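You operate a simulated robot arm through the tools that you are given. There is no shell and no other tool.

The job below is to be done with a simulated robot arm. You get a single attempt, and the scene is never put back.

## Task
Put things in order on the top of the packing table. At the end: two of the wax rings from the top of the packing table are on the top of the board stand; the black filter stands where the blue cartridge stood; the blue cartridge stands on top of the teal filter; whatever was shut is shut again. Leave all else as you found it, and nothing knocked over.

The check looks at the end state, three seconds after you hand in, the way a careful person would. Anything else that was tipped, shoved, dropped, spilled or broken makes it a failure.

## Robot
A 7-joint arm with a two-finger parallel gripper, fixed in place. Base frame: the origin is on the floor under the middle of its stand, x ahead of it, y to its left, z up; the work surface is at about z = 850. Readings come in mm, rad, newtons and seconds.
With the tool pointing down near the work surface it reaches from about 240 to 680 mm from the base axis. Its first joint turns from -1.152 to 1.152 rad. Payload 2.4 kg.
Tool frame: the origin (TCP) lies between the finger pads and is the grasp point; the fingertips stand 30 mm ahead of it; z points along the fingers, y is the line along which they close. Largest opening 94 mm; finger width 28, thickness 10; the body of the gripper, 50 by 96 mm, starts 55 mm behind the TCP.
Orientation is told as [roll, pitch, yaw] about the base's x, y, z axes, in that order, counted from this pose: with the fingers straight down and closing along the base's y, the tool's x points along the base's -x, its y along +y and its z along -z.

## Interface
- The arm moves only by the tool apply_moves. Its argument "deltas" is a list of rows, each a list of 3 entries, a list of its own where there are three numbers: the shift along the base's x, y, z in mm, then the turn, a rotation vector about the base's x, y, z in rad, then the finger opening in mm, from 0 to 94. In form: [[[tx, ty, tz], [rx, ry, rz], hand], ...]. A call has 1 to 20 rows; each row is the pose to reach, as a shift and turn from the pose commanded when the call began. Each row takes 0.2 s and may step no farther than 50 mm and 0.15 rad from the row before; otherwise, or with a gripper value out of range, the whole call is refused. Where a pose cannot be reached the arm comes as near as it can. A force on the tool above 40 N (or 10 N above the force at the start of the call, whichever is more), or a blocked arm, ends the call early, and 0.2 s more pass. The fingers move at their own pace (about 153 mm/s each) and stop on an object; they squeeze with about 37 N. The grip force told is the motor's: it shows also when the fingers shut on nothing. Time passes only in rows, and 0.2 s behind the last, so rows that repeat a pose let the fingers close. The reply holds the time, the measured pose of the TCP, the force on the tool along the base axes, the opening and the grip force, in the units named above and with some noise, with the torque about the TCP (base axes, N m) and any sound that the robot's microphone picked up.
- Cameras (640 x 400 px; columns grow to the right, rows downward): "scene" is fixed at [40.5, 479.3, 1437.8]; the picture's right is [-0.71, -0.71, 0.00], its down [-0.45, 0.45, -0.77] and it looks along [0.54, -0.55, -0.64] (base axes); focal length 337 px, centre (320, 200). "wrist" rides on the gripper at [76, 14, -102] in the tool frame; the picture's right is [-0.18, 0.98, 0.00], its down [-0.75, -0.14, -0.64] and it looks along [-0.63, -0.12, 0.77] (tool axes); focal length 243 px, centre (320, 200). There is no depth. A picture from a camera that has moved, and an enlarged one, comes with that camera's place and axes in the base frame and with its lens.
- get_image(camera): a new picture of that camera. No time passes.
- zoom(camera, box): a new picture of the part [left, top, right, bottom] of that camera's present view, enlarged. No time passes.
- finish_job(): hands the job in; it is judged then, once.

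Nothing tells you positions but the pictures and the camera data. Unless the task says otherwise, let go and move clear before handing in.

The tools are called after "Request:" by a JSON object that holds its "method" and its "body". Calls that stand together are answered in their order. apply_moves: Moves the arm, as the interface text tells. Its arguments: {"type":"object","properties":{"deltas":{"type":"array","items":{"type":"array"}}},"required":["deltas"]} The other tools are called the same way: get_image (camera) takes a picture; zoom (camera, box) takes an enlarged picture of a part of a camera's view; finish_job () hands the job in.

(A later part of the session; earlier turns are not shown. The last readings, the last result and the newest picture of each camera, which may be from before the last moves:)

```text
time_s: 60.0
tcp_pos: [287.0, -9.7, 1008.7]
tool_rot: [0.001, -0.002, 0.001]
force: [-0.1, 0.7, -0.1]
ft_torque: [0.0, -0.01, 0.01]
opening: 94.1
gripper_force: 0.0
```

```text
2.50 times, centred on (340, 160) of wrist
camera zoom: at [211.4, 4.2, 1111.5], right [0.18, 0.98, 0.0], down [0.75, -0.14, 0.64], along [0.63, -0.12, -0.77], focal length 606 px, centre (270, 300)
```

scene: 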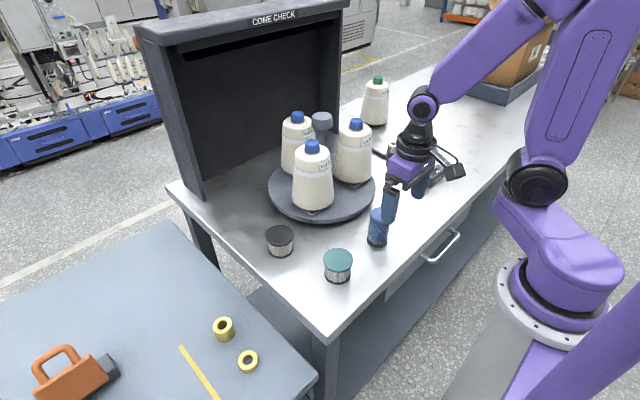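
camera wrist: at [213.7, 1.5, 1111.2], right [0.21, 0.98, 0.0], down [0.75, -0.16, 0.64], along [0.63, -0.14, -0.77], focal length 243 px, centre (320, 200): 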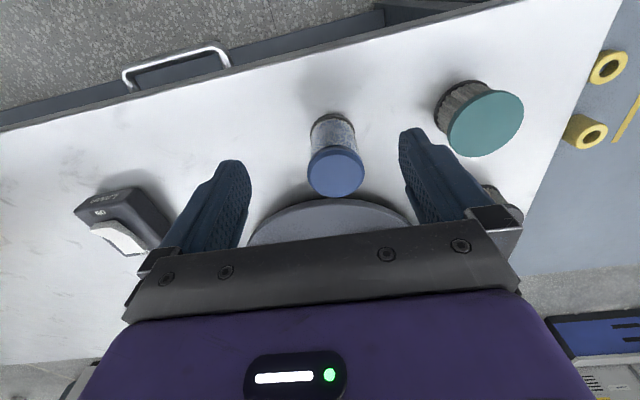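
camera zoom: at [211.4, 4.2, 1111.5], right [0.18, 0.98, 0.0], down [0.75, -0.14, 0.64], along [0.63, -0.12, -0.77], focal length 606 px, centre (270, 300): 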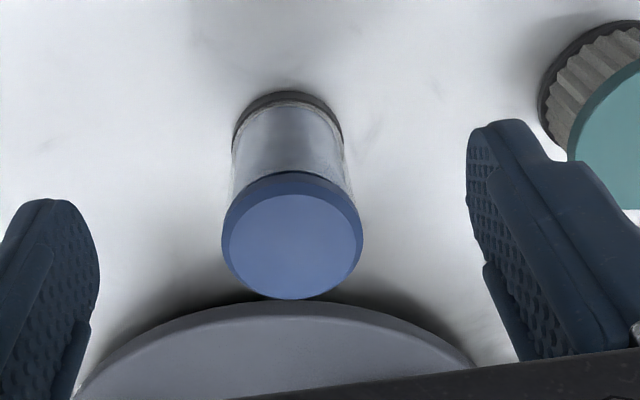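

Settled now. The cartridge stands at about [332, -10] with its top near z 935. I'll move over it, staying above its top, and check.

Request:
{"method": "apply_moves", "body": {"deltas": [[[23, 0, 0], [0, 0, 0], 94], [[45, 0, -10], [0, 0, 0], 94], [[45, 0, -22], [0, 0, 0], 94], [[45, 0, -22], [0, 0, 0], 94]]}}

Request:
{"method": "get_image", "body": {"camera": "wrist"}}

Request:
{"method": "zoom", "body": {"camera": "wrist", "box": [230, 40, 430, 200]}}

Request:
{"method": "zoom", "body": {"camera": "scene", "box": [320, 120, 460, 280]}}

```text
time_s: 61.0
tcp_pos: [333.1, -10.0, 984.1]
tool_rot: [0.0, 0.002, -0.002]
force: [0.2, 0.0, 0.0]
ft_torque: [-0.01, 0.0, -0.01]
opening: 94.1
gripper_force: 0.0
```

```text
taken
camera wrist: at [256.9, 2.7, 1086.6], right [0.18, 0.98, 0.0], down [0.75, -0.14, 0.64], along [0.63, -0.12, -0.77], focal length 243 px, centre (320, 200)
```

wrist: 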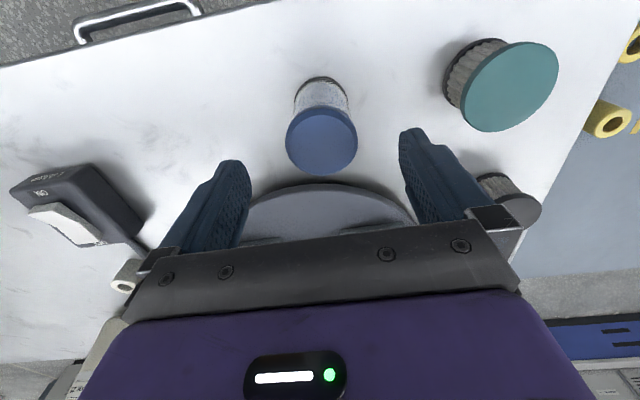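

```text
2.50 times, centred on (330, 120) of wrist
camera zoom: at [256.9, 2.7, 1086.6], right [0.18, 0.98, 0.0], down [0.75, -0.14, 0.64], along [0.63, -0.12, -0.77], focal length 606 px, centre (295, 400)
```

zoom: 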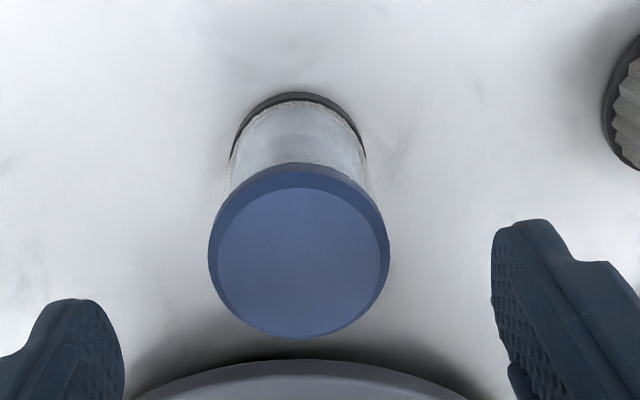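

```text
2.50 times, centred on (390, 200) of scene
camera zoom: at [40.5, 479.3, 1437.8], right [-0.71, -0.71, 0.0], down [-0.45, 0.45, -0.77], along [0.54, -0.55, -0.64], focal length 842 px, centre (145, 200)
```

zoom: 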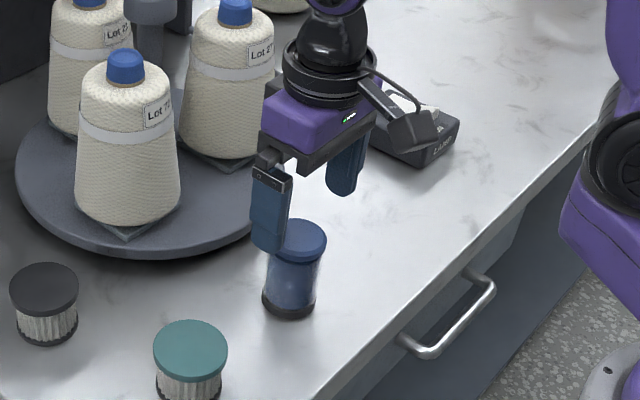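

Cartridge: centre ≈ [333.2, -9.8], top z ≈ 934.5, about 50 mm wide. I'll descend around it and grip at cap height.

Request:
{"method": "apply_moves", "body": {"deltas": [[[0.3, 1.5, -25], [0, 0, 0], 94], [[0.3, 1.5, -50], [0, 0, 0], 94], [[0.3, 1.5, -72], [0, 0, 0], 94], [[0.3, 1.5, -81], [0, 0, 0], 94], [[0.3, 1.5, -81], [0, 0, 0], 94]]}}

Request:
{"method": "get_image", "body": {"camera": "wrist"}}

Request:
{"method": "zoom", "body": {"camera": "scene", "box": [320, 150, 460, 280]}}

```text
time_s: 62.2
tcp_pos: [334.9, -9.1, 901.5]
tool_rot: [0.001, -0.002, -0.002]
force: [-0.4, -0.1, 0.8]
ft_torque: [-0.04, 0.02, 0.04]
opening: 94.1
gripper_force: 0.1
```

```text
taken
camera wrist: at [258.8, 4.2, 1004.6], right [0.18, 0.98, 0.0], down [0.75, -0.14, 0.64], along [0.63, -0.12, -0.77], focal length 243 px, centre (320, 200)
```

wrist: 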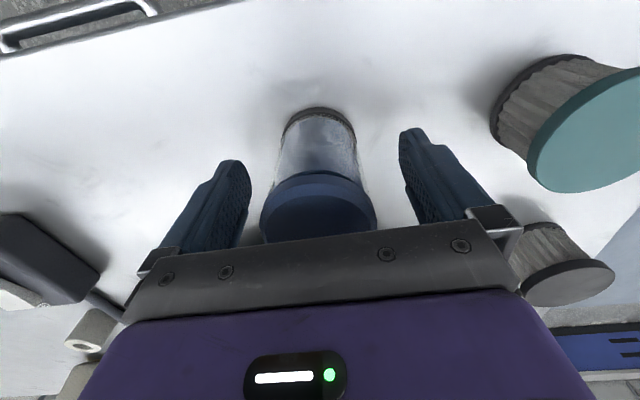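

```text
3.08 times, centred on (390, 215) of scene
camera zoom: at [40.5, 479.3, 1437.8], right [-0.71, -0.71, 0.0], down [-0.45, 0.45, -0.77], along [0.54, -0.55, -0.64], focal length 1037 px, centre (105, 154)
```

zoom: 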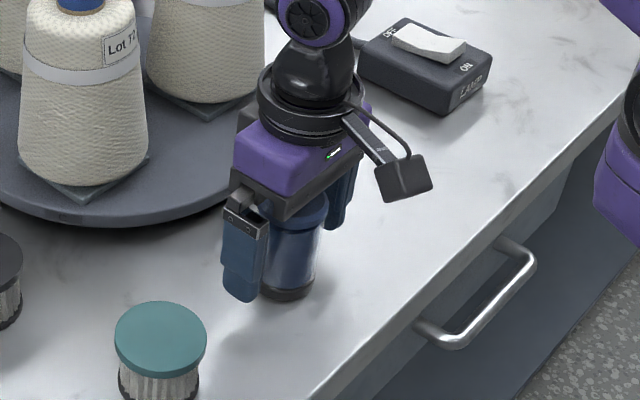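

Request:
{"method": "apply_moves", "body": {"deltas": [[[-1, 0, 0], [0, 0, 0], 70], [[-1, 0, 0], [0, 0, 0], 42], [[-1, 0, 0], [0, 0, 0], 40], [[-1, 0, 0], [0, 0, 0], 40]]}}

Request:
{"method": "get_image", "body": {"camera": "wrist"}}

```text
time_s: 63.2
tcp_pos: [334.7, -9.9, 902.7]
tool_rot: [0.001, -0.003, -0.001]
force: [0.7, -0.4, 0.5]
ft_torque: [0.06, 0.0, -0.03]
opening: 49.4
gripper_force: 37.0
```

```text
taken
camera wrist: at [258.0, 4.1, 1005.4], right [0.18, 0.98, 0.0], down [0.75, -0.14, 0.64], along [0.63, -0.12, -0.77], focal length 243 px, centre (320, 200)
```

wrist: 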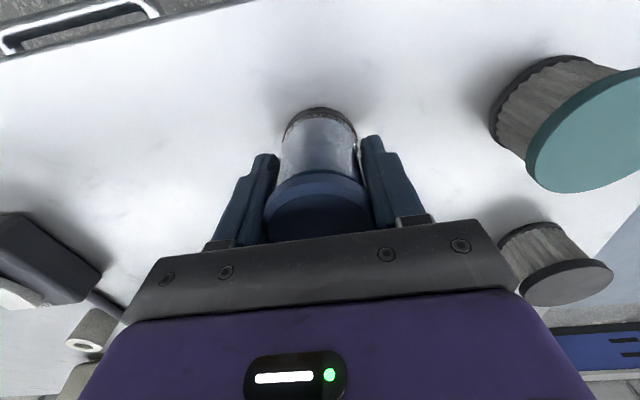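

Gripped at 49.4 mm. I'll lift straight up and re-measure the teal filter before placing.

Request:
{"method": "apply_moves", "body": {"deltas": [[[0, 0, 15], [0, 0, 0], 40], [[0, 0, 50], [0, 0, 0], 40], [[0, 0, 95], [0, 0, 0], 40], [[0, 0, 130], [0, 0, 0], 40], [[0, 0, 130], [0, 0, 0], 40]]}}

Request:
{"method": "get_image", "body": {"camera": "wrist"}}

Request:
{"method": "zoom", "body": {"camera": "wrist", "box": [400, 0, 600, 180]}}

Request:
{"method": "zoom", "body": {"camera": "scene", "box": [280, 100, 460, 300]}}

```text
time_s: 64.4
tcp_pos: [333.8, -9.6, 1033.5]
tool_rot: [0.0, 0.0, 0.0]
force: [-0.3, 0.0, -0.7]
ft_torque: [-0.01, 0.06, 0.0]
opening: 49.8
gripper_force: 36.9
```

```text
taken
camera wrist: at [258.1, 3.7, 1135.9], right [0.18, 0.98, 0.0], down [0.75, -0.14, 0.64], along [0.63, -0.12, -0.77], focal length 243 px, centre (320, 200)
```

wrist: 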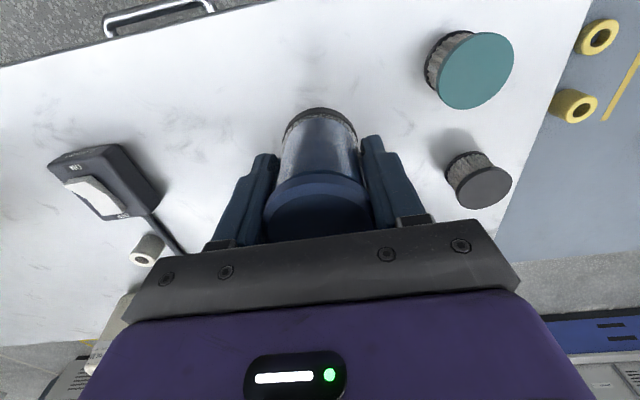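

```text
2.22 times, centred on (500, 90) of wrist
camera zoom: at [258.1, 3.7, 1135.9], right [0.18, 0.98, 0.0], down [0.75, -0.14, 0.64], along [0.63, -0.12, -0.77], focal length 539 px, centre (-80, 444)
```

zoom: 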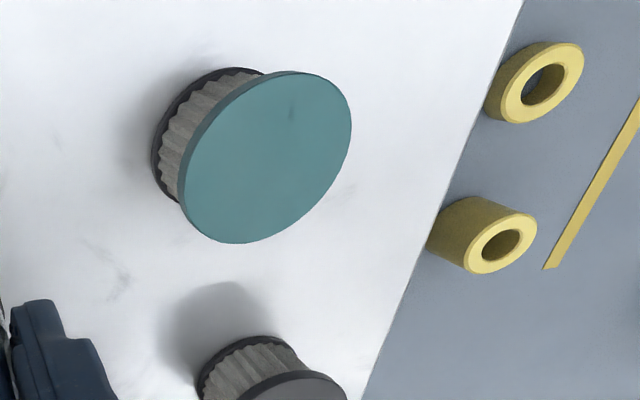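

```text
2.00 times, centred on (370, 200) of scene
camera zoom: at [40.5, 479.3, 1437.8], right [-0.71, -0.71, 0.0], down [-0.45, 0.45, -0.77], along [0.54, -0.55, -0.64], focal length 674 px, centre (220, 200)
```

zoom: 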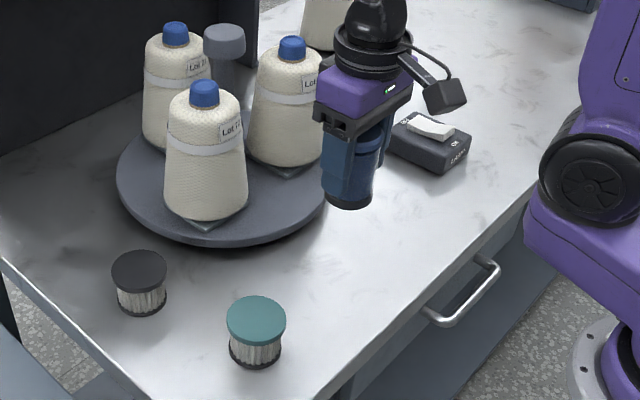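

Teal filter top is at about [332, 126], z ≈ 904. I'll move the cartridge above it and check alignment from both cameras.

Request:
{"method": "apply_moves", "body": {"deltas": [[[0, 35, 0], [0, 0, 0], 40], [[0, 80, 0], [0, 0, 0], 40], [[-1, 120, 0], [0, 0, 0], 40], [[-1.4, 136, 0], [0, 0, 0], 40], [[-1.4, 136, -30], [0, 0, 0], 40], [[-1.4, 136, -50], [0, 0, 0], 40], [[-1.4, 136, -58], [0, 0, 0], 40], [[-1.4, 136, -58], [0, 0, 0], 40]]}}

Request:
{"method": "get_image", "body": {"camera": "wrist"}}

Request:
{"method": "zoom", "body": {"camera": "scene", "box": [280, 180, 400, 300]}}

```text
time_s: 66.2
tcp_pos: [332.9, 126.9, 974.4]
tool_rot: [0.001, -0.003, 0.0]
force: [0.1, -0.2, -1.1]
ft_torque: [-0.03, 0.02, -0.01]
opening: 49.7
gripper_force: 37.1
```

```text
taken
camera wrist: at [256.9, 139.5, 1077.4], right [0.18, 0.98, 0.0], down [0.75, -0.14, 0.64], along [0.63, -0.12, -0.77], focal length 243 px, centre (320, 200)
```

wrist: 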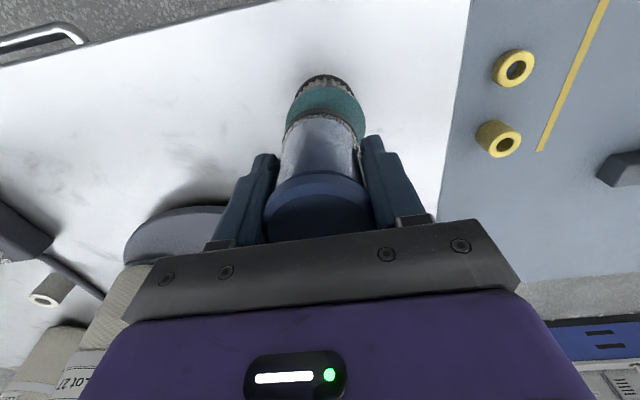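

```text
3.33 times, centred on (340, 240) of scene
camera zoom: at [40.5, 479.3, 1437.8], right [-0.71, -0.71, 0.0], down [-0.45, 0.45, -0.77], along [0.54, -0.55, -0.64], focal length 1123 px, centre (253, 67)
```

zoom: 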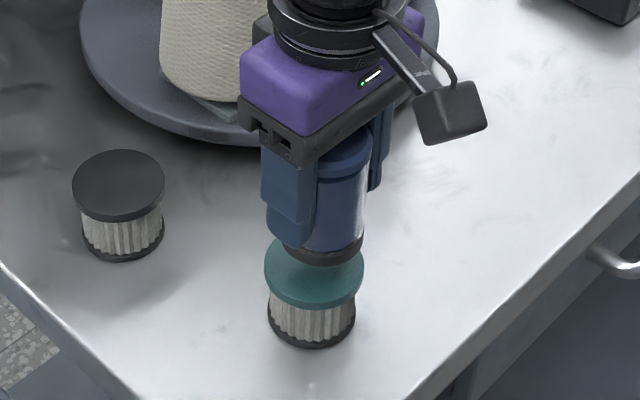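

Request:
{"method": "zoom", "body": {"camera": "scene", "box": [310, 220, 380, 290]}}

Request:
{"method": "zoom", "body": {"camera": "wrist", "box": [270, 60, 380, 180]}}

```text
5.71 times, centred on (345, 255) of scene
camera zoom: at [40.5, 479.3, 1437.8], right [-0.71, -0.71, 0.0], down [-0.45, 0.45, -0.77], along [0.54, -0.55, -0.64], focal length 1925 px, centre (177, -114)
```

zoom: 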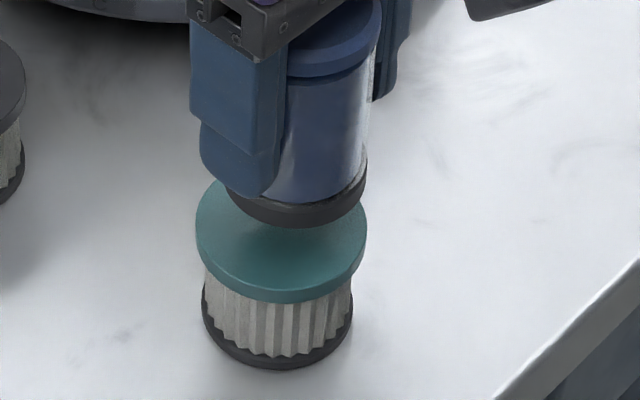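

```text
3.33 times, centred on (325, 120) of wrist
camera zoom: at [256.9, 139.5, 1077.4], right [0.18, 0.98, 0.0], down [0.75, -0.14, 0.64], along [0.63, -0.12, -0.77], focal length 809 px, centre (303, 467)
```

zoom: 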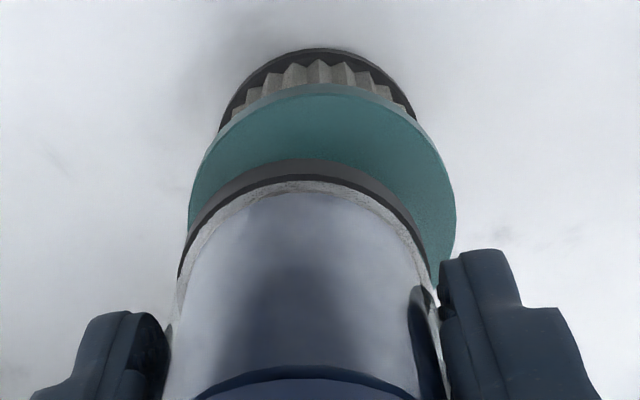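

Request:
{"method": "zoom", "body": {"camera": "wrist", "box": [280, 70, 370, 125]}}

Request:
{"method": "zoom", "body": {"camera": "scene", "box": [325, 225, 365, 260]}}

```text
7.11 times, centred on (325, 98) of wrist
camera zoom: at [256.9, 139.5, 1077.4], right [0.18, 0.98, 0.0], down [0.75, -0.14, 0.64], along [0.63, -0.12, -0.77], focal length 1725 px, centre (284, 929)
```

zoom: 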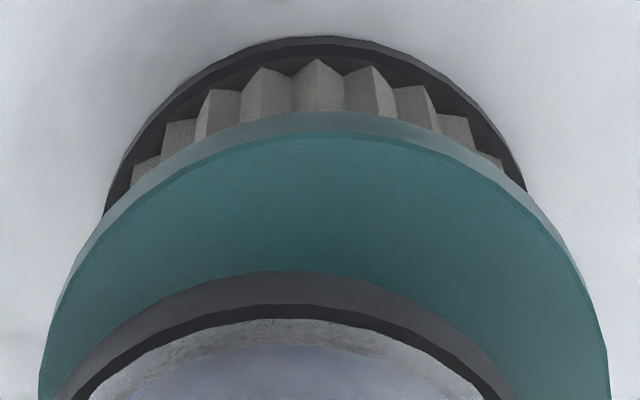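

```text
11.43 times, centred on (345, 242) of scene
camera zoom: at [40.5, 479.3, 1437.8], right [-0.71, -0.71, 0.0], down [-0.45, 0.45, -0.77], along [0.54, -0.55, -0.64], focal length 3850 px, centre (34, -286)
```

zoom: 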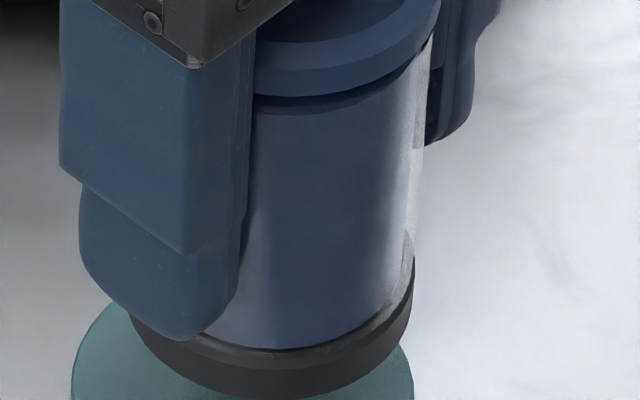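

The cartridge base is about 4 mm short in y relative to the teal filter. I'll correct, lower to just above contact and re-check.

Request:
{"method": "apply_moves", "body": {"deltas": [[[0.7, 3.8, 0], [0, 0, 0], 40], [[0.7, 3.8, -6], [0, 0, 0], 40], [[0.7, 3.8, -11], [0, 0, 0], 40], [[0.7, 3.8, -11], [0, 0, 0], 40]]}}

Request:
{"method": "zoom", "body": {"camera": "wrist", "box": [280, 70, 370, 125]}}

Request:
{"method": "zoom", "body": {"camera": "scene", "box": [310, 220, 380, 290]}}

```text
time_s: 67.2
tcp_pos: [332.6, 129.1, 965.0]
tool_rot: [0.0, 0.0, 0.0]
force: [-0.3, 0.5, -1.3]
ft_torque: [0.0, -0.02, -0.04]
opening: 49.4
gripper_force: 36.9
```

```text
7.11 times, centred on (325, 98) of wrist
camera zoom: at [256.3, 143.9, 1066.7], right [0.18, 0.98, 0.0], down [0.75, -0.14, 0.64], along [0.63, -0.12, -0.77], focal length 1725 px, centre (284, 929)
```

zoom: 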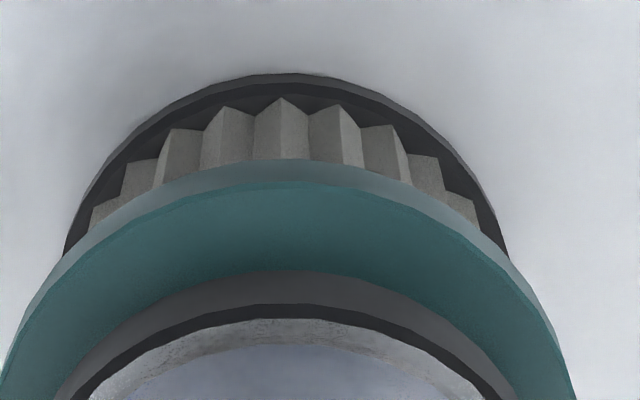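

```text
5.71 times, centred on (345, 255) of scene
camera zoom: at [40.5, 479.3, 1437.8], right [-0.71, -0.71, 0.0], down [-0.45, 0.45, -0.77], along [0.54, -0.55, -0.64], focal length 1925 px, centre (177, -114)
```

zoom: 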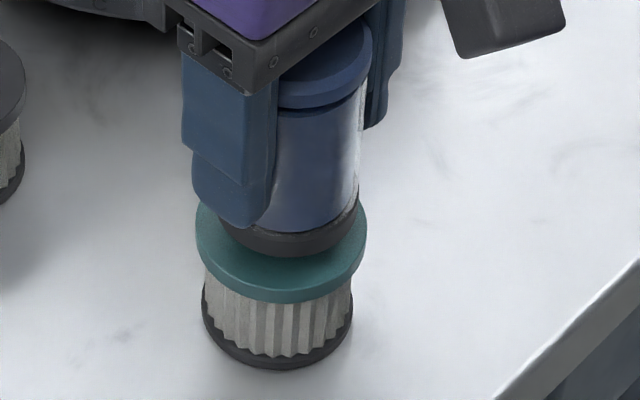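

Lateral alignment is now good. I'll nudge 1 mm forward and lower in small steps to contact.

Request:
{"method": "apply_moves", "body": {"deltas": [[[1, 0, -2], [0, 0, 0], 40], [[1, 0, -4], [0, 0, 0], 40], [[1, 0, -5], [0, 0, 0], 40]]}}

Request:
{"method": "zoom", "body": {"camera": "scene", "box": [310, 220, 380, 290]}}

```text
time_s: 68.0
tcp_pos: [333.5, 130.0, 958.2]
tool_rot: [0.001, -0.002, 0.0]
force: [0.1, 0.0, -1.5]
ft_torque: [-0.04, 0.0, 0.0]
opening: 49.7
gripper_force: 36.9
```

```text
5.71 times, centred on (345, 255) of scene
camera zoom: at [40.5, 479.3, 1437.8], right [-0.71, -0.71, 0.0], down [-0.45, 0.45, -0.77], along [0.54, -0.55, -0.64], focal length 1925 px, centre (177, -114)
```

zoom: 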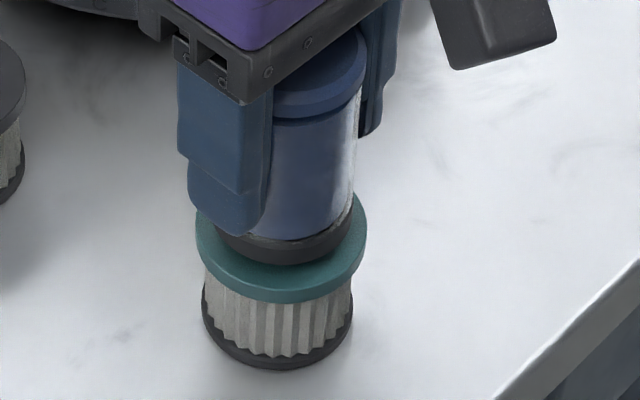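

Request:
{"method": "zoom", "body": {"camera": "scene", "box": [325, 240, 365, 275]}}

Request:
{"method": "zoom", "body": {"camera": "wrist", "box": [270, 60, 380, 180]}}

```text
11.43 times, centred on (345, 258) of scene
camera zoom: at [40.5, 479.3, 1437.8], right [-0.71, -0.71, 0.0], down [-0.45, 0.45, -0.77], along [0.54, -0.55, -0.64], focal length 3850 px, centre (34, -457)
```

zoom: 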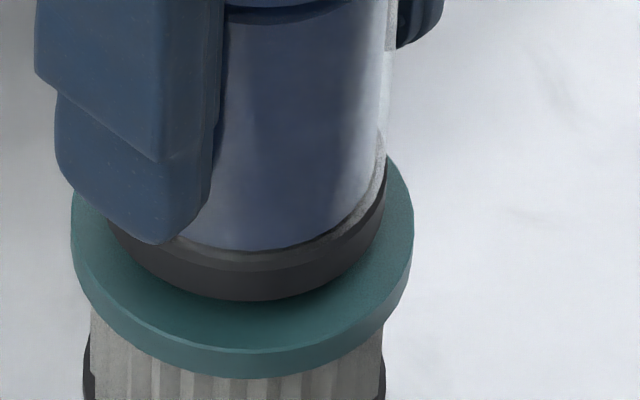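

```text
3.33 times, centred on (325, 120) of wrist
camera zoom: at [258.2, 144.0, 1061.1], right [0.18, 0.98, 0.0], down [0.75, -0.14, 0.64], along [0.63, -0.12, -0.77], focal length 809 px, centre (303, 467)
```

zoom: 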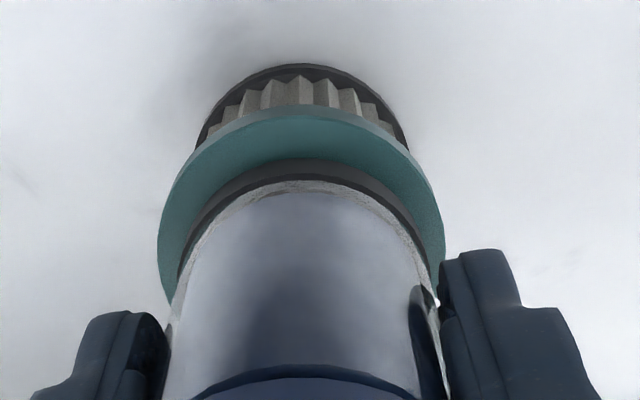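

Aligned laterally, with about 5–6 mm of gap left. I'll step back 1 mm in x and continue lowering gently.

Request:
{"method": "apply_moves", "body": {"deltas": [[[-1, 0, -1], [0, 0, 0], 40], [[-1, 0, -2.5], [0, 0, 0], 40], [[-1, 0, -3.5], [0, 0, 0], 40]]}}

```text
time_s: 68.8
tcp_pos: [333.4, 131.0, 954.7]
tool_rot: [-0.001, -0.001, 0.0]
force: [0.1, 0.2, -2.0]
ft_torque: [0.01, 0.02, 0.03]
opening: 49.6
gripper_force: 36.8
```

Request:
{"method": "apply_moves", "body": {"deltas": [[[0, 0, -1], [0, 0, 0], 40], [[0, 0, -1.5], [0, 0, 0], 40]]}}

Request:
{"method": "zoom", "body": {"camera": "scene", "box": [325, 240, 365, 275]}}

```text
time_s: 69.4
tcp_pos: [333.3, 131.0, 953.9]
tool_rot: [0.0, 0.0, 0.001]
force: [0.3, -0.4, -0.6]
ft_torque: [-0.01, -0.03, -0.03]
opening: 49.6
gripper_force: 37.0
```

```text
11.43 times, centred on (345, 258) of scene
camera zoom: at [40.5, 479.3, 1437.8], right [-0.71, -0.71, 0.0], down [-0.45, 0.45, -0.77], along [0.54, -0.55, -0.64], focal length 3850 px, centre (34, -457)
```

zoom: 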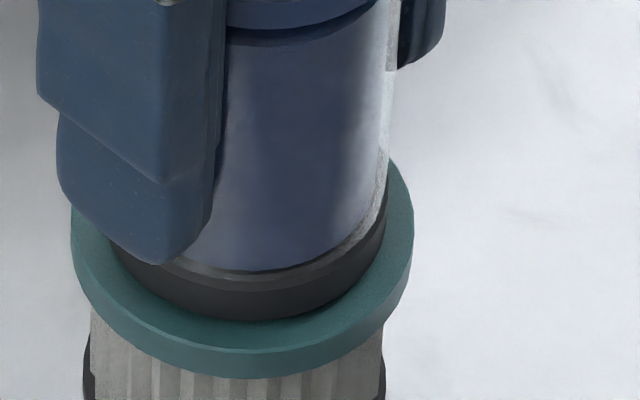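

Request:
{"method": "apply_moves", "body": {"deltas": [[[0, 0, -0.8], [0, 0, 0], 40], [[0, 0, -1.4], [0, 0, 0], 40]]}}

```text
time_s: 70.0
tcp_pos: [331.7, 130.3, 952.1]
tool_rot: [0.001, -0.003, -0.001]
force: [-0.5, 0.4, 9.2]
ft_torque: [0.03, 0.12, 0.02]
opening: 49.7
gripper_force: 37.2
```

Contact (9 N). I'll check the seating before releasing.

Request:
{"method": "zoom", "body": {"camera": "scene", "box": [310, 210, 380, 290]}}

Request:
{"method": "zoom", "body": {"camera": "wrist", "box": [270, 60, 380, 180]}}

```text
5.00 times, centred on (345, 250) of scene
camera zoom: at [40.4, 479.3, 1437.8], right [-0.71, -0.71, 0.0], down [-0.45, 0.45, -0.77], along [0.54, -0.55, -0.64], focal length 1684 px, centre (195, -50)
```

zoom: 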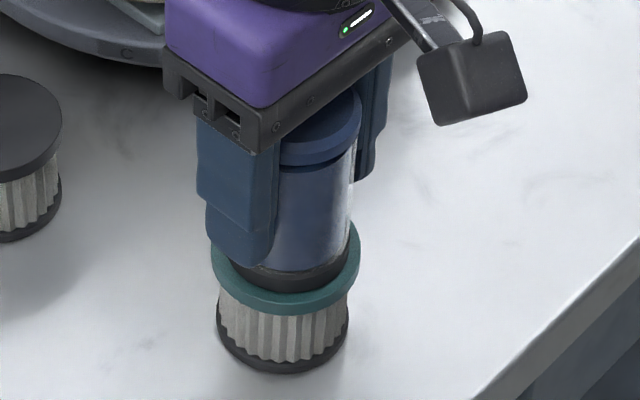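

```text
3.33 times, centred on (325, 120) of wrist
camera zoom: at [257.0, 144.1, 1055.3], right [0.18, 0.98, 0.0], down [0.75, -0.14, 0.64], along [0.63, -0.12, -0.77], focal length 809 px, centre (303, 467)
```

zoom: 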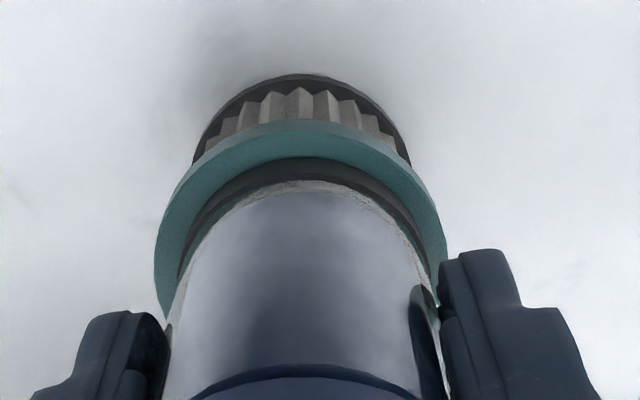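

Well centred. I'll release slowly and rise straight up.

Request:
{"method": "apply_moves", "body": {"deltas": [[[0, 0, 0], [0, 0, 0], 54], [[0, 0, 0], [0, 0, 0], 64], [[0, 0, 0], [0, 0, 0], 80], [[0, 0, 0], [0, 0, 0], 90], [[0, 0, 0], [0, 0, 0], 90], [[0, 0, 20], [0, 0, 0], 90], [[0, 0, 50], [0, 0, 0], 90], [[0, 0, 95], [0, 0, 0], 90], [[0, 0, 140], [0, 0, 0], 90]]}}

Request:
{"method": "get_image", "body": {"camera": "scene"}}

Request:
{"method": "get_image", "body": {"camera": "wrist"}}

Request:
{"method": "zoom", "body": {"camera": "scene", "box": [290, 190, 390, 290]}}

```text
time_s: 72.0
tcp_pos: [330.9, 128.1, 1091.6]
tool_rot: [0.0, -0.002, 0.001]
force: [-0.1, 0.7, -0.5]
ft_torque: [-0.01, -0.01, -0.01]
opening: 90.0
gripper_force: 0.1
```

```text
taken
```

scene: 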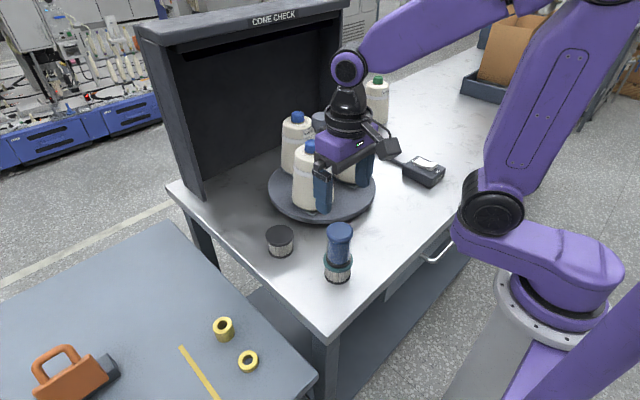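

```text
taken
camera wrist: at [256.0, 141.5, 1194.5], right [0.18, 0.98, 0.0], down [0.75, -0.14, 0.64], along [0.63, -0.12, -0.77], focal length 243 px, centre (320, 200)
```

wrist: 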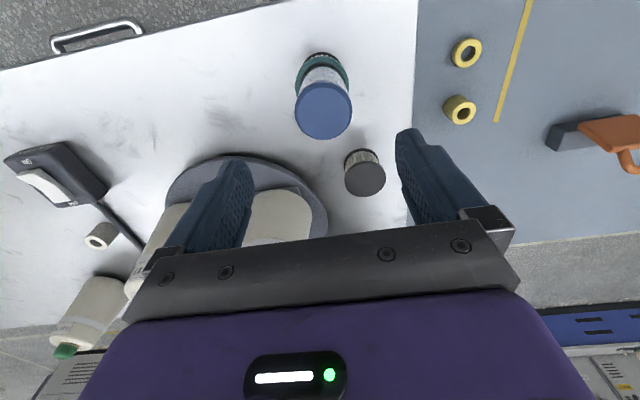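

```text
4.00 times, centred on (340, 240) of scene
camera zoom: at [40.5, 479.3, 1437.8], right [-0.71, -0.71, 0.0], down [-0.45, 0.45, -0.77], along [0.54, -0.55, -0.64], focal length 1348 px, centre (240, 40)
```

zoom: 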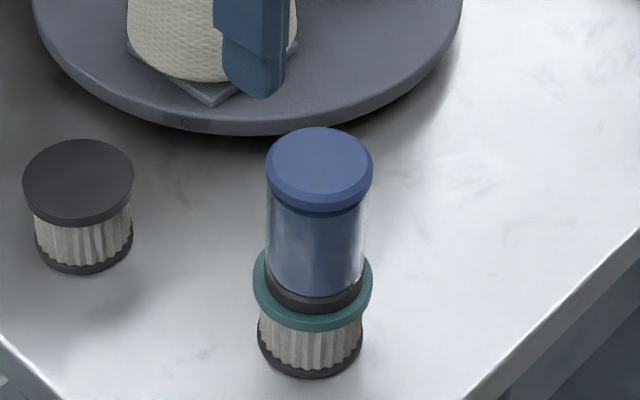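

The cartridge stands on the teal filter. Next, the black filter: I'll move near it for a close measurement.

Request:
{"method": "apply_moves", "body": {"deltas": [[[35, 14, 0], [0, 0, 0], 90], [[70, 28, -20], [0, 0, 0], 94], [[94, 40, -55], [0, 0, 0], 94], [[94, 40, -91], [0, 0, 0], 94], [[94, 40, -91], [0, 0, 0], 94]]}}

Request:
{"method": "get_image", "body": {"camera": "wrist"}}

Request:
{"method": "zoom", "body": {"camera": "wrist", "box": [240, 60, 400, 220]}}

Request:
{"method": "get_image", "body": {"camera": "scene"}}

```text
time_s: 73.2
tcp_pos: [426.8, 173.8, 1001.0]
tool_rot: [0.0, -0.001, 0.0]
force: [0.3, 0.4, 0.1]
ft_torque: [-0.05, 0.01, 0.0]
opening: 94.1
gripper_force: 0.1
```

```text
taken
camera wrist: at [351.5, 187.0, 1103.1], right [0.18, 0.98, 0.0], down [0.75, -0.14, 0.64], along [0.63, -0.12, -0.77], focal length 243 px, centre (320, 200)
```

wrist: 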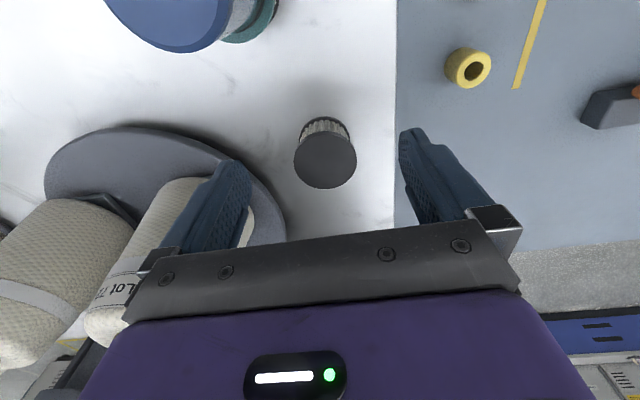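

```text
2.50 times, centred on (320, 140) of wrist
camera zoom: at [351.5, 187.0, 1103.1], right [0.18, 0.98, 0.0], down [0.75, -0.14, 0.64], along [0.63, -0.12, -0.77], focal length 606 px, centre (320, 350)
```

zoom: 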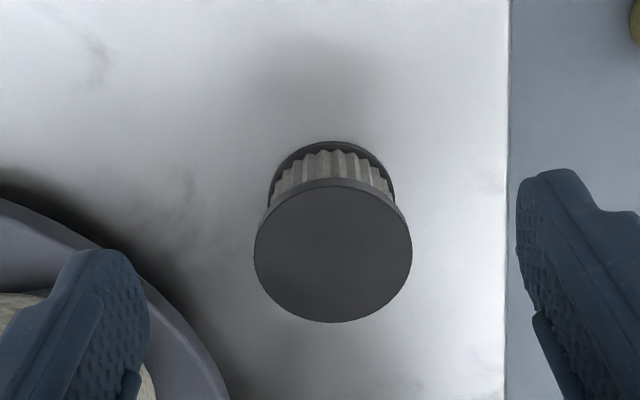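

```text
taken
```

scene: 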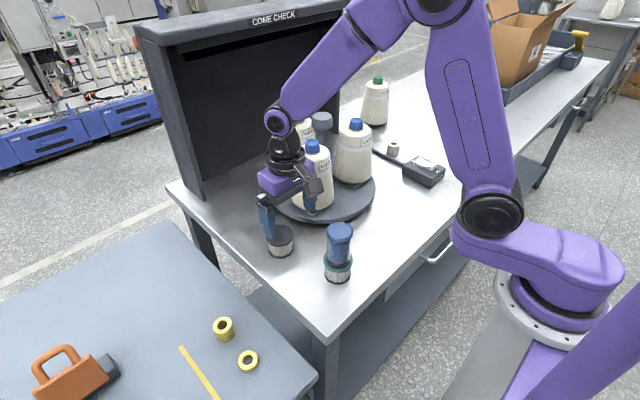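

Black filter centre ≈ [470.7, 170], top z ≈ 902. I'll move above it and check again before descending.

Request:
{"method": "apply_moves", "body": {"deltas": [[[22, -2, 0], [0, 0, 0], 94], [[43, -3, 0], [0, 0, 0], 94], [[43, -3, -35], [0, 0, 0], 94], [[43, -3, -50], [0, 0, 0], 94], [[43, -3, -50], [0, 0, 0], 94]]}}

Request:
{"method": "get_image", "body": {"camera": "wrist"}}

Request:
{"method": "zoom", "body": {"camera": "scene", "box": [220, 130, 380, 290]}}

```text
time_s: 74.4
tcp_pos: [470.7, 168.5, 951.3]
tool_rot: [0.001, 0.0, 0.002]
force: [0.2, -0.7, 0.2]
ft_torque: [0.02, 0.0, 0.0]
opening: 94.1
gripper_force: 0.0
```

```text
taken
camera wrist: at [394.4, 182.9, 1053.5], right [0.18, 0.98, 0.0], down [0.75, -0.14, 0.64], along [0.63, -0.12, -0.77], focal length 243 px, centre (320, 200)
```

wrist: 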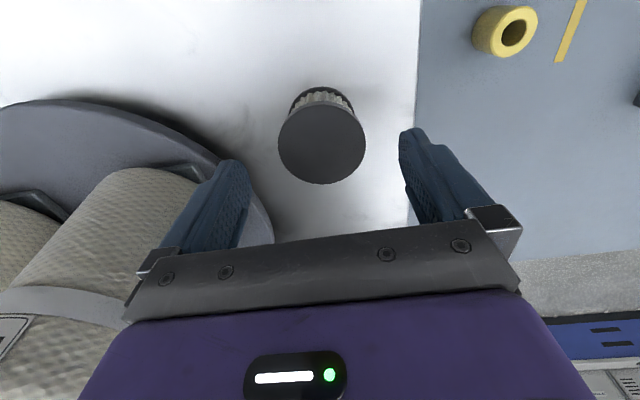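

```text
2.50 times, centred on (300, 210) of scene
camera zoom: at [40.5, 479.3, 1437.8], right [-0.71, -0.71, 0.0], down [-0.45, 0.45, -0.77], along [0.54, -0.55, -0.64], focal length 842 px, centre (370, 175)
```

zoom: 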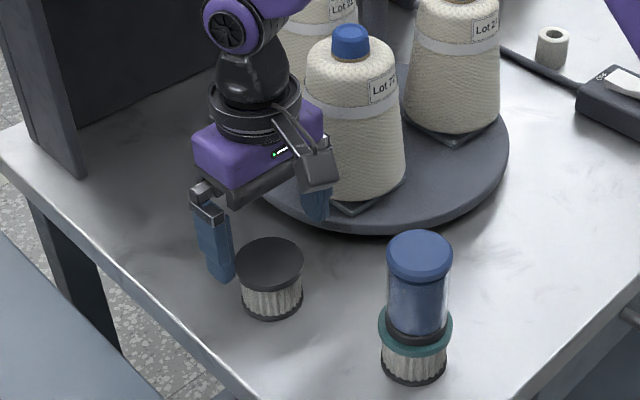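

Request:
{"method": "apply_moves", "body": {"deltas": [[[-1, 1, -20], [0, 0, 0], 94], [[-1, 1, -42], [0, 0, 0], 94], [[-1, 1, -60], [0, 0, 0], 94], [[-1, 1, -66], [0, 0, 0], 94], [[-1, 1, -66], [0, 0, 0], 94]]}}

Request:
{"method": "get_image", "body": {"camera": "wrist"}}

Request:
{"method": "zoom", "body": {"camera": "scene", "box": [220, 160, 350, 290]}}

```text
time_s: 75.6
tcp_pos: [469.0, 167.0, 886.0]
tool_rot: [-0.001, -0.001, 0.0]
force: [0.4, -0.5, -0.4]
ft_torque: [0.01, 0.01, -0.03]
opening: 93.9
gripper_force: 0.0
```

```text
taken
camera wrist: at [392.9, 181.5, 988.3], right [0.18, 0.98, 0.0], down [0.75, -0.14, 0.64], along [0.63, -0.12, -0.77], focal length 243 px, centre (320, 200)
```

wrist: 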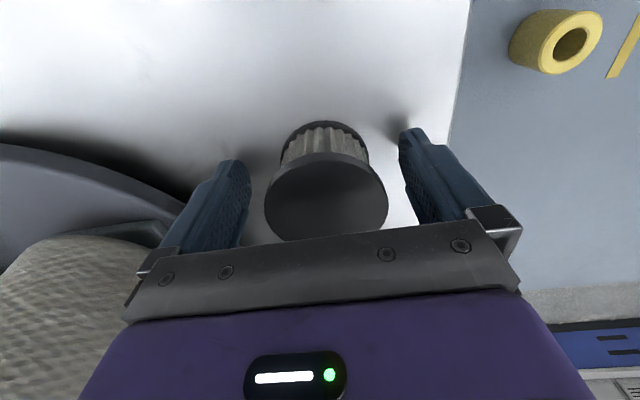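

```text
3.08 times, centred on (285, 225) of scene
camera zoom: at [40.5, 479.3, 1437.8], right [-0.71, -0.71, 0.0], down [-0.45, 0.45, -0.77], along [0.54, -0.55, -0.64], focal length 1037 px, centre (428, 123)
```

zoom: 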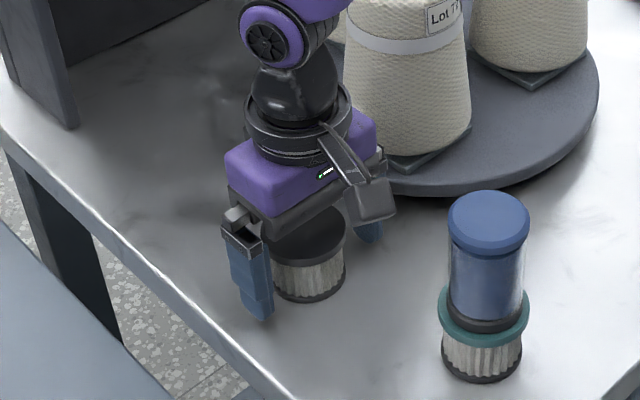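

The fingers straddle the filter. Closing now.

Request:
{"method": "apply_moves", "body": {"deltas": [[[0, 1.5, 0], [0, 0, 0], 80], [[0, 1.5, 0], [0, 0, 0], 60], [[0, 1.5, 0], [0, 0, 0], 50], [[0, 1.5, 0], [0, 0, 0], 50], [[0, 1.5, 0], [0, 0, 0], 50]]}}

Request:
{"method": "get_image", "body": {"camera": "wrist"}}

```text
time_s: 76.8
tcp_pos: [468.5, 167.6, 885.9]
tool_rot: [-0.001, -0.002, 0.0]
force: [0.4, -0.3, 0.0]
ft_torque: [-0.03, 0.0, -0.01]
opening: 64.4
gripper_force: 37.0
```

```text
taken
camera wrist: at [393.2, 182.7, 988.3], right [0.18, 0.98, 0.0], down [0.75, -0.14, 0.64], along [0.63, -0.12, -0.77], focal length 243 px, centre (320, 200)
```

wrist: 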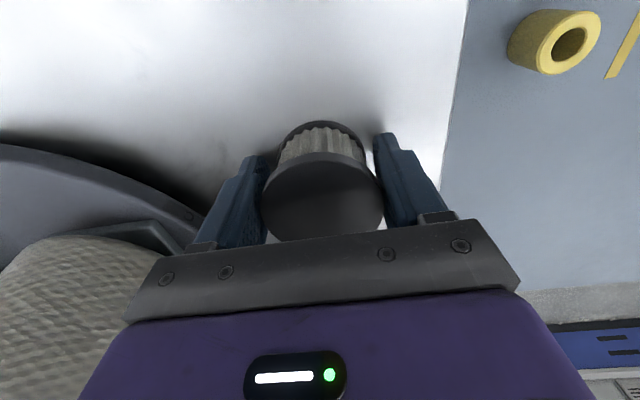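

Request:
{"method": "zoom", "body": {"camera": "scene", "box": [240, 190, 320, 270]}}

Request:
{"method": "zoom", "body": {"camera": "wrist", "box": [220, 90, 420, 250]}}

```text
5.00 times, centred on (280, 230) of scene
camera zoom: at [40.5, 479.3, 1437.8], right [-0.71, -0.71, 0.0], down [-0.45, 0.45, -0.77], along [0.54, -0.55, -0.64], focal length 1684 px, centre (520, 50)
```

zoom: 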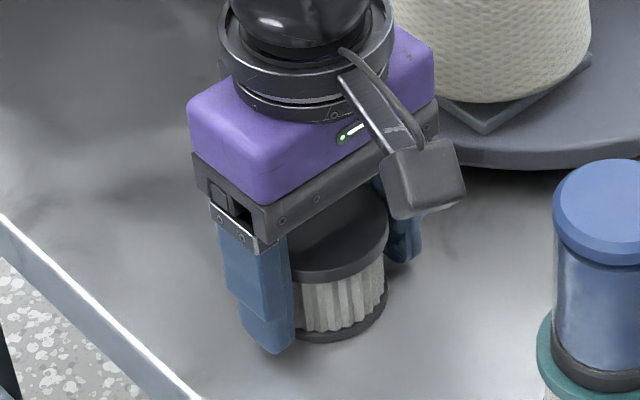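

```text
2.50 times, centred on (320, 170) of wrist
camera zoom: at [393.2, 182.7, 988.3], right [0.18, 0.98, 0.0], down [0.75, -0.14, 0.64], along [0.63, -0.12, -0.77], focal length 606 px, centre (320, 275)
```

zoom: 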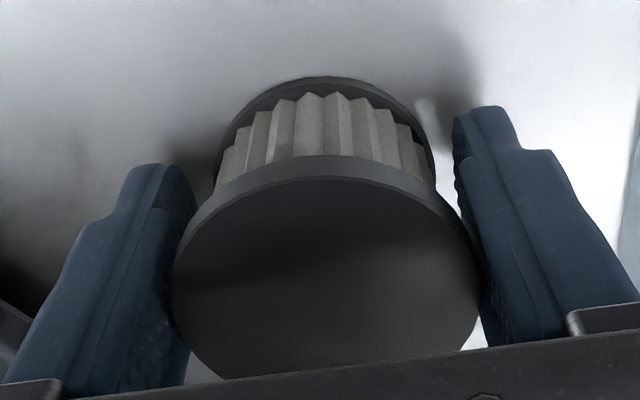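

The filter is gripped at the cap. I'll lift it high and carry it to the blue cartridge's old spot.

Request:
{"method": "apply_moves", "body": {"deltas": [[[0, 0, 12], [0, 0, 0], 50], [[0, 0, 50], [0, 0, 0], 50], [[0, 0, 98], [0, 0, 0], 50], [[0, 0, 146], [0, 0, 0], 50], [[0, 0, 194], [0, 0, 0], 50], [[0, 0, 242], [0, 0, 0], 50], [[0, 0, 255], [0, 0, 0], 50]]}}

Request:
{"method": "get_image", "body": {"camera": "wrist"}}

Request:
{"method": "get_image", "body": {"camera": "scene"}}

```text
time_s: 78.4
tcp_pos: [469.2, 172.0, 1141.3]
tool_rot: [0.0, 0.0, 0.0]
force: [0.5, -0.7, -1.1]
ft_torque: [-0.02, 0.0, -0.02]
opening: 64.2
gripper_force: 36.8
```

```text
taken
camera wrist: at [393.5, 185.7, 1244.1], right [0.18, 0.98, 0.0], down [0.75, -0.14, 0.64], along [0.63, -0.12, -0.77], focal length 243 px, centre (320, 200)
```

wrist: 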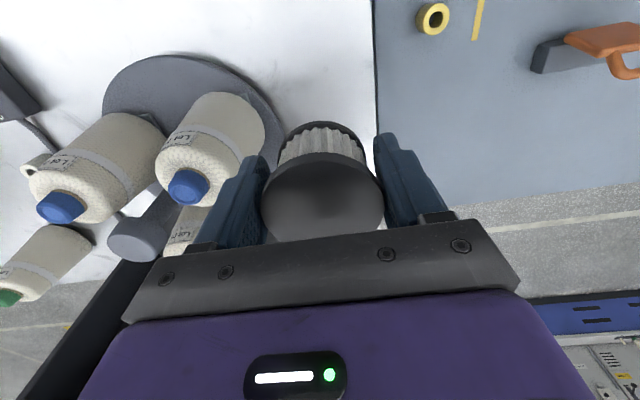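

```text
taken
```

scene: 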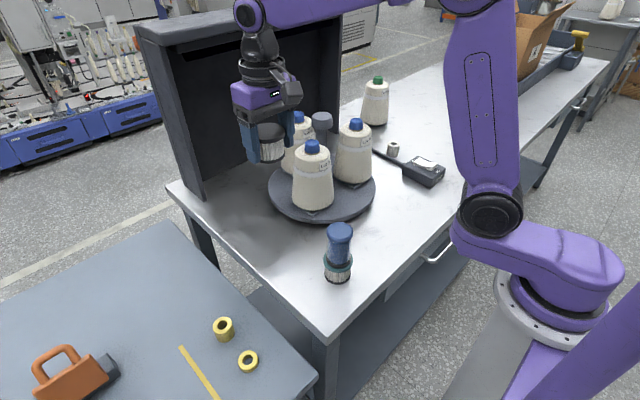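

Holding well. Now moving across to above the target spot and lowering partway.

Request:
{"method": "apply_moves", "body": {"deltas": [[[-28, -36.4, 0], [0, 0, 0], 50], [[-56, -72.8, 0], [0, 0, 0], 50], [[-84, -109.2, 0], [0, 0, 0], 50], [[-112, -145.6, 0], [0, 0, 0], 50], [[-140, -182, 0], [0, 0, 0], 50], [[-140, -182, -45], [0, 0, 0], 50], [[-140, -182, -90], [0, 0, 0], 50], [[-140, -182, -135], [0, 0, 0], 50], [[-140, -182, -180], [0, 0, 0], 50], [[-140, -182, -215], [0, 0, 0], 50], [[-140, -182, -235], [0, 0, 0], 50], [[-140, -182, -235], [0, 0, 0], 50]]}}

Request:
{"method": "get_image", "body": {"camera": "wrist"}}

Request:
{"method": "get_image", "body": {"camera": "scene"}}

Request:
{"method": "zoom", "body": {"camera": "scene", "box": [240, 200, 420, 320]}}

```text
time_s: 81.0
tcp_pos: [330.1, -12.5, 902.8]
tool_rot: [0.0, -0.002, 0.0]
force: [-0.3, -0.5, -0.2]
ft_torque: [0.0, 0.01, 0.01]
opening: 64.8
gripper_force: 36.7
```

```text
taken
camera wrist: at [253.5, 0.6, 1005.8], right [0.18, 0.98, 0.0], down [0.75, -0.14, 0.64], along [0.63, -0.12, -0.77], focal length 243 px, centre (320, 200)
```

wrist: 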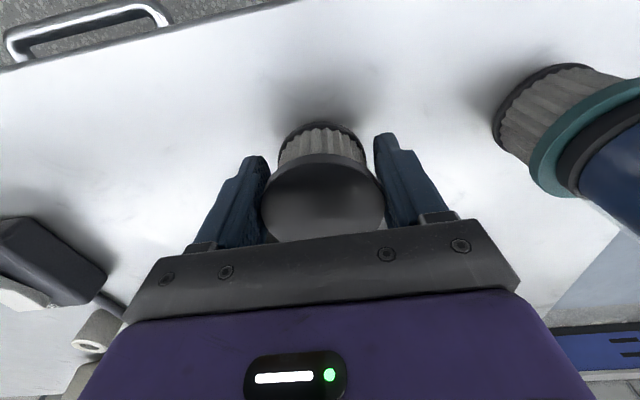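

```text
taken
```

scene: 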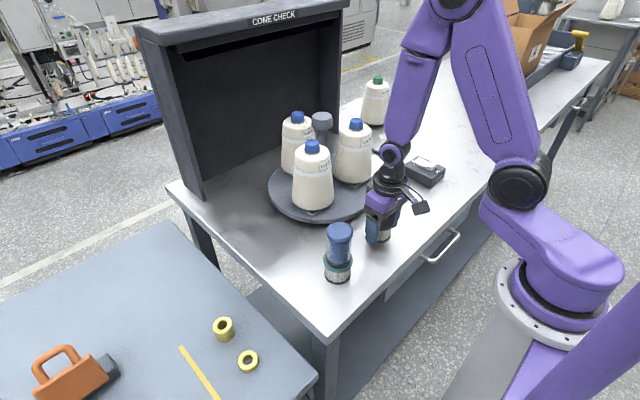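

```text
3.33 times, centred on (330, 260) of scene
camera zoom: at [40.5, 479.3, 1437.8], right [-0.71, -0.71, 0.0], down [-0.45, 0.45, -0.77], along [0.54, -0.55, -0.64], focal length 1123 px, centre (287, 0)
```

zoom: 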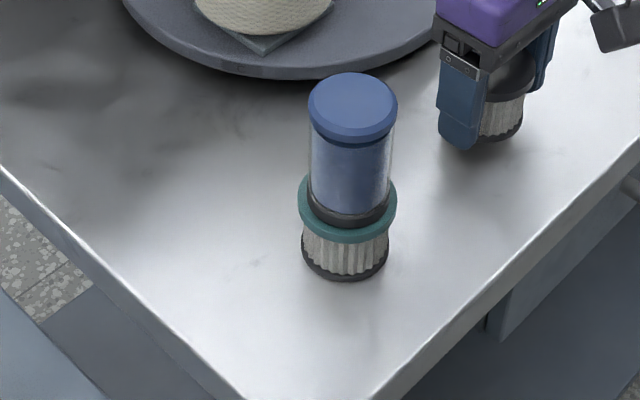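

The filter is just above the old cartridge spot; a 2.5 mm correction in y, then I'll lower to contact.

Request:
{"method": "apply_moves", "body": {"deltas": [[[0, 2.5, -4], [0, 0, 0], 50], [[0, 2.5, -10], [0, 0, 0], 50], [[0, 2.5, -14], [0, 0, 0], 50], [[0, 2.5, -14], [0, 0, 0], 50]]}}

Request:
{"method": "zoom", "body": {"camera": "scene", "box": [340, 190, 420, 260]}}

Request:
{"method": "zoom", "body": {"camera": "wrist", "box": [240, 90, 400, 220]}}

```text
time_s: 82.0
tcp_pos: [329.9, -9.2, 892.8]
tool_rot: [-0.001, -0.002, 0.002]
force: [0.0, 0.4, -1.0]
ft_torque: [0.01, 0.0, 0.02]
opening: 64.7
gripper_force: 36.6
```

```text
5.71 times, centred on (380, 225) of scene
camera zoom: at [40.5, 479.3, 1437.8], right [-0.71, -0.71, 0.0], down [-0.45, 0.45, -0.77], along [0.54, -0.55, -0.64], focal length 1925 px, centre (-23, 57)
```

zoom: 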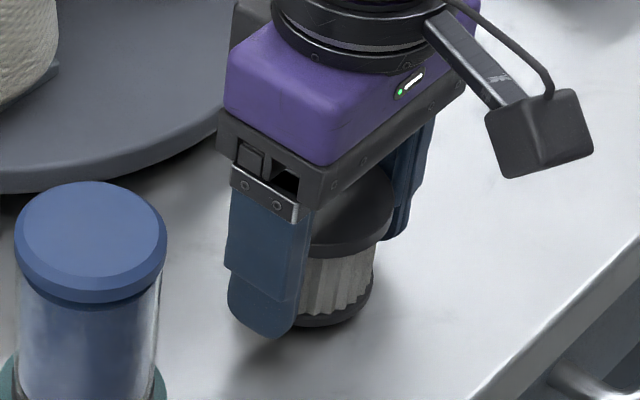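

```text
3.08 times, centred on (320, 155) of wrist
camera zoom: at [253.8, 4.2, 994.3], right [0.18, 0.98, 0.0], down [0.75, -0.14, 0.64], along [0.63, -0.12, -0.77], focal length 746 px, centre (320, 338)
```

zoom: 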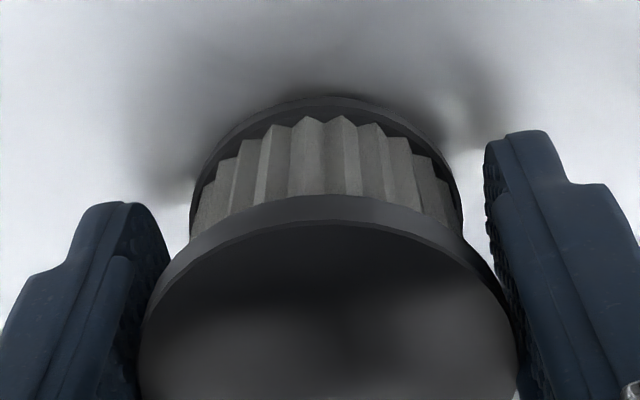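

Request:
{"method": "apply_moves", "body": {"deltas": [[[0, 0, -2], [0, 0, 0], 50], [[0, 0, -3.5], [0, 0, 0], 50]]}}

```text
time_s: 82.6
tcp_pos: [329.8, -9.0, 887.4]
tool_rot: [-0.001, 0.0, -0.001]
force: [-0.3, 0.2, -0.5]
ft_torque: [-0.03, -0.04, -0.02]
opening: 64.8
gripper_force: 36.8
```

Request:
{"method": "apply_moves", "body": {"deltas": [[[0, 0, -1], [0, 0, 0], 50], [[0, 0, -1.8], [0, 0, 0], 50]]}}

Request:
{"method": "zoom", "body": {"camera": "scene", "box": [340, 200, 410, 260]}}

```text
time_s: 83.2
tcp_pos: [329.1, -9.3, 886.2]
tool_rot: [0.001, -0.004, 0.003]
force: [0.4, -0.3, -0.4]
ft_torque: [0.02, -0.04, 0.0]
opening: 64.2
gripper_force: 36.8
```

```text
6.67 times, centred on (375, 230) of scene
camera zoom: at [40.5, 479.3, 1437.8], right [-0.71, -0.71, 0.0], down [-0.45, 0.45, -0.77], along [0.54, -0.55, -0.64], focal length 2246 px, centre (-47, 0)
```

zoom: 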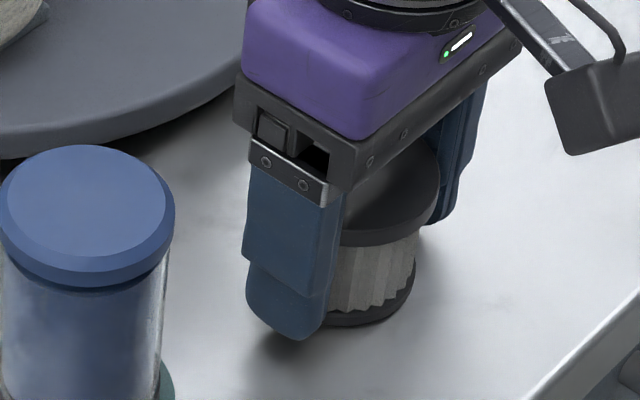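

Request:
{"method": "apply_moves", "body": {"deltas": [[[0.7, -1.3, 0], [0, 0, 0], 50], [[0.7, -1.3, -1], [0, 0, 0], 50], [[0.7, -1.3, -1.8], [0, 0, 0], 50]]}}

```text
time_s: 84.0
tcp_pos: [329.5, -9.6, 884.4]
tool_rot: [0.0, -0.004, 0.002]
force: [-2.5, 3.2, 27.4]
ft_torque: [0.03, -0.29, 0.02]
opening: 64.2
gripper_force: 36.5
```

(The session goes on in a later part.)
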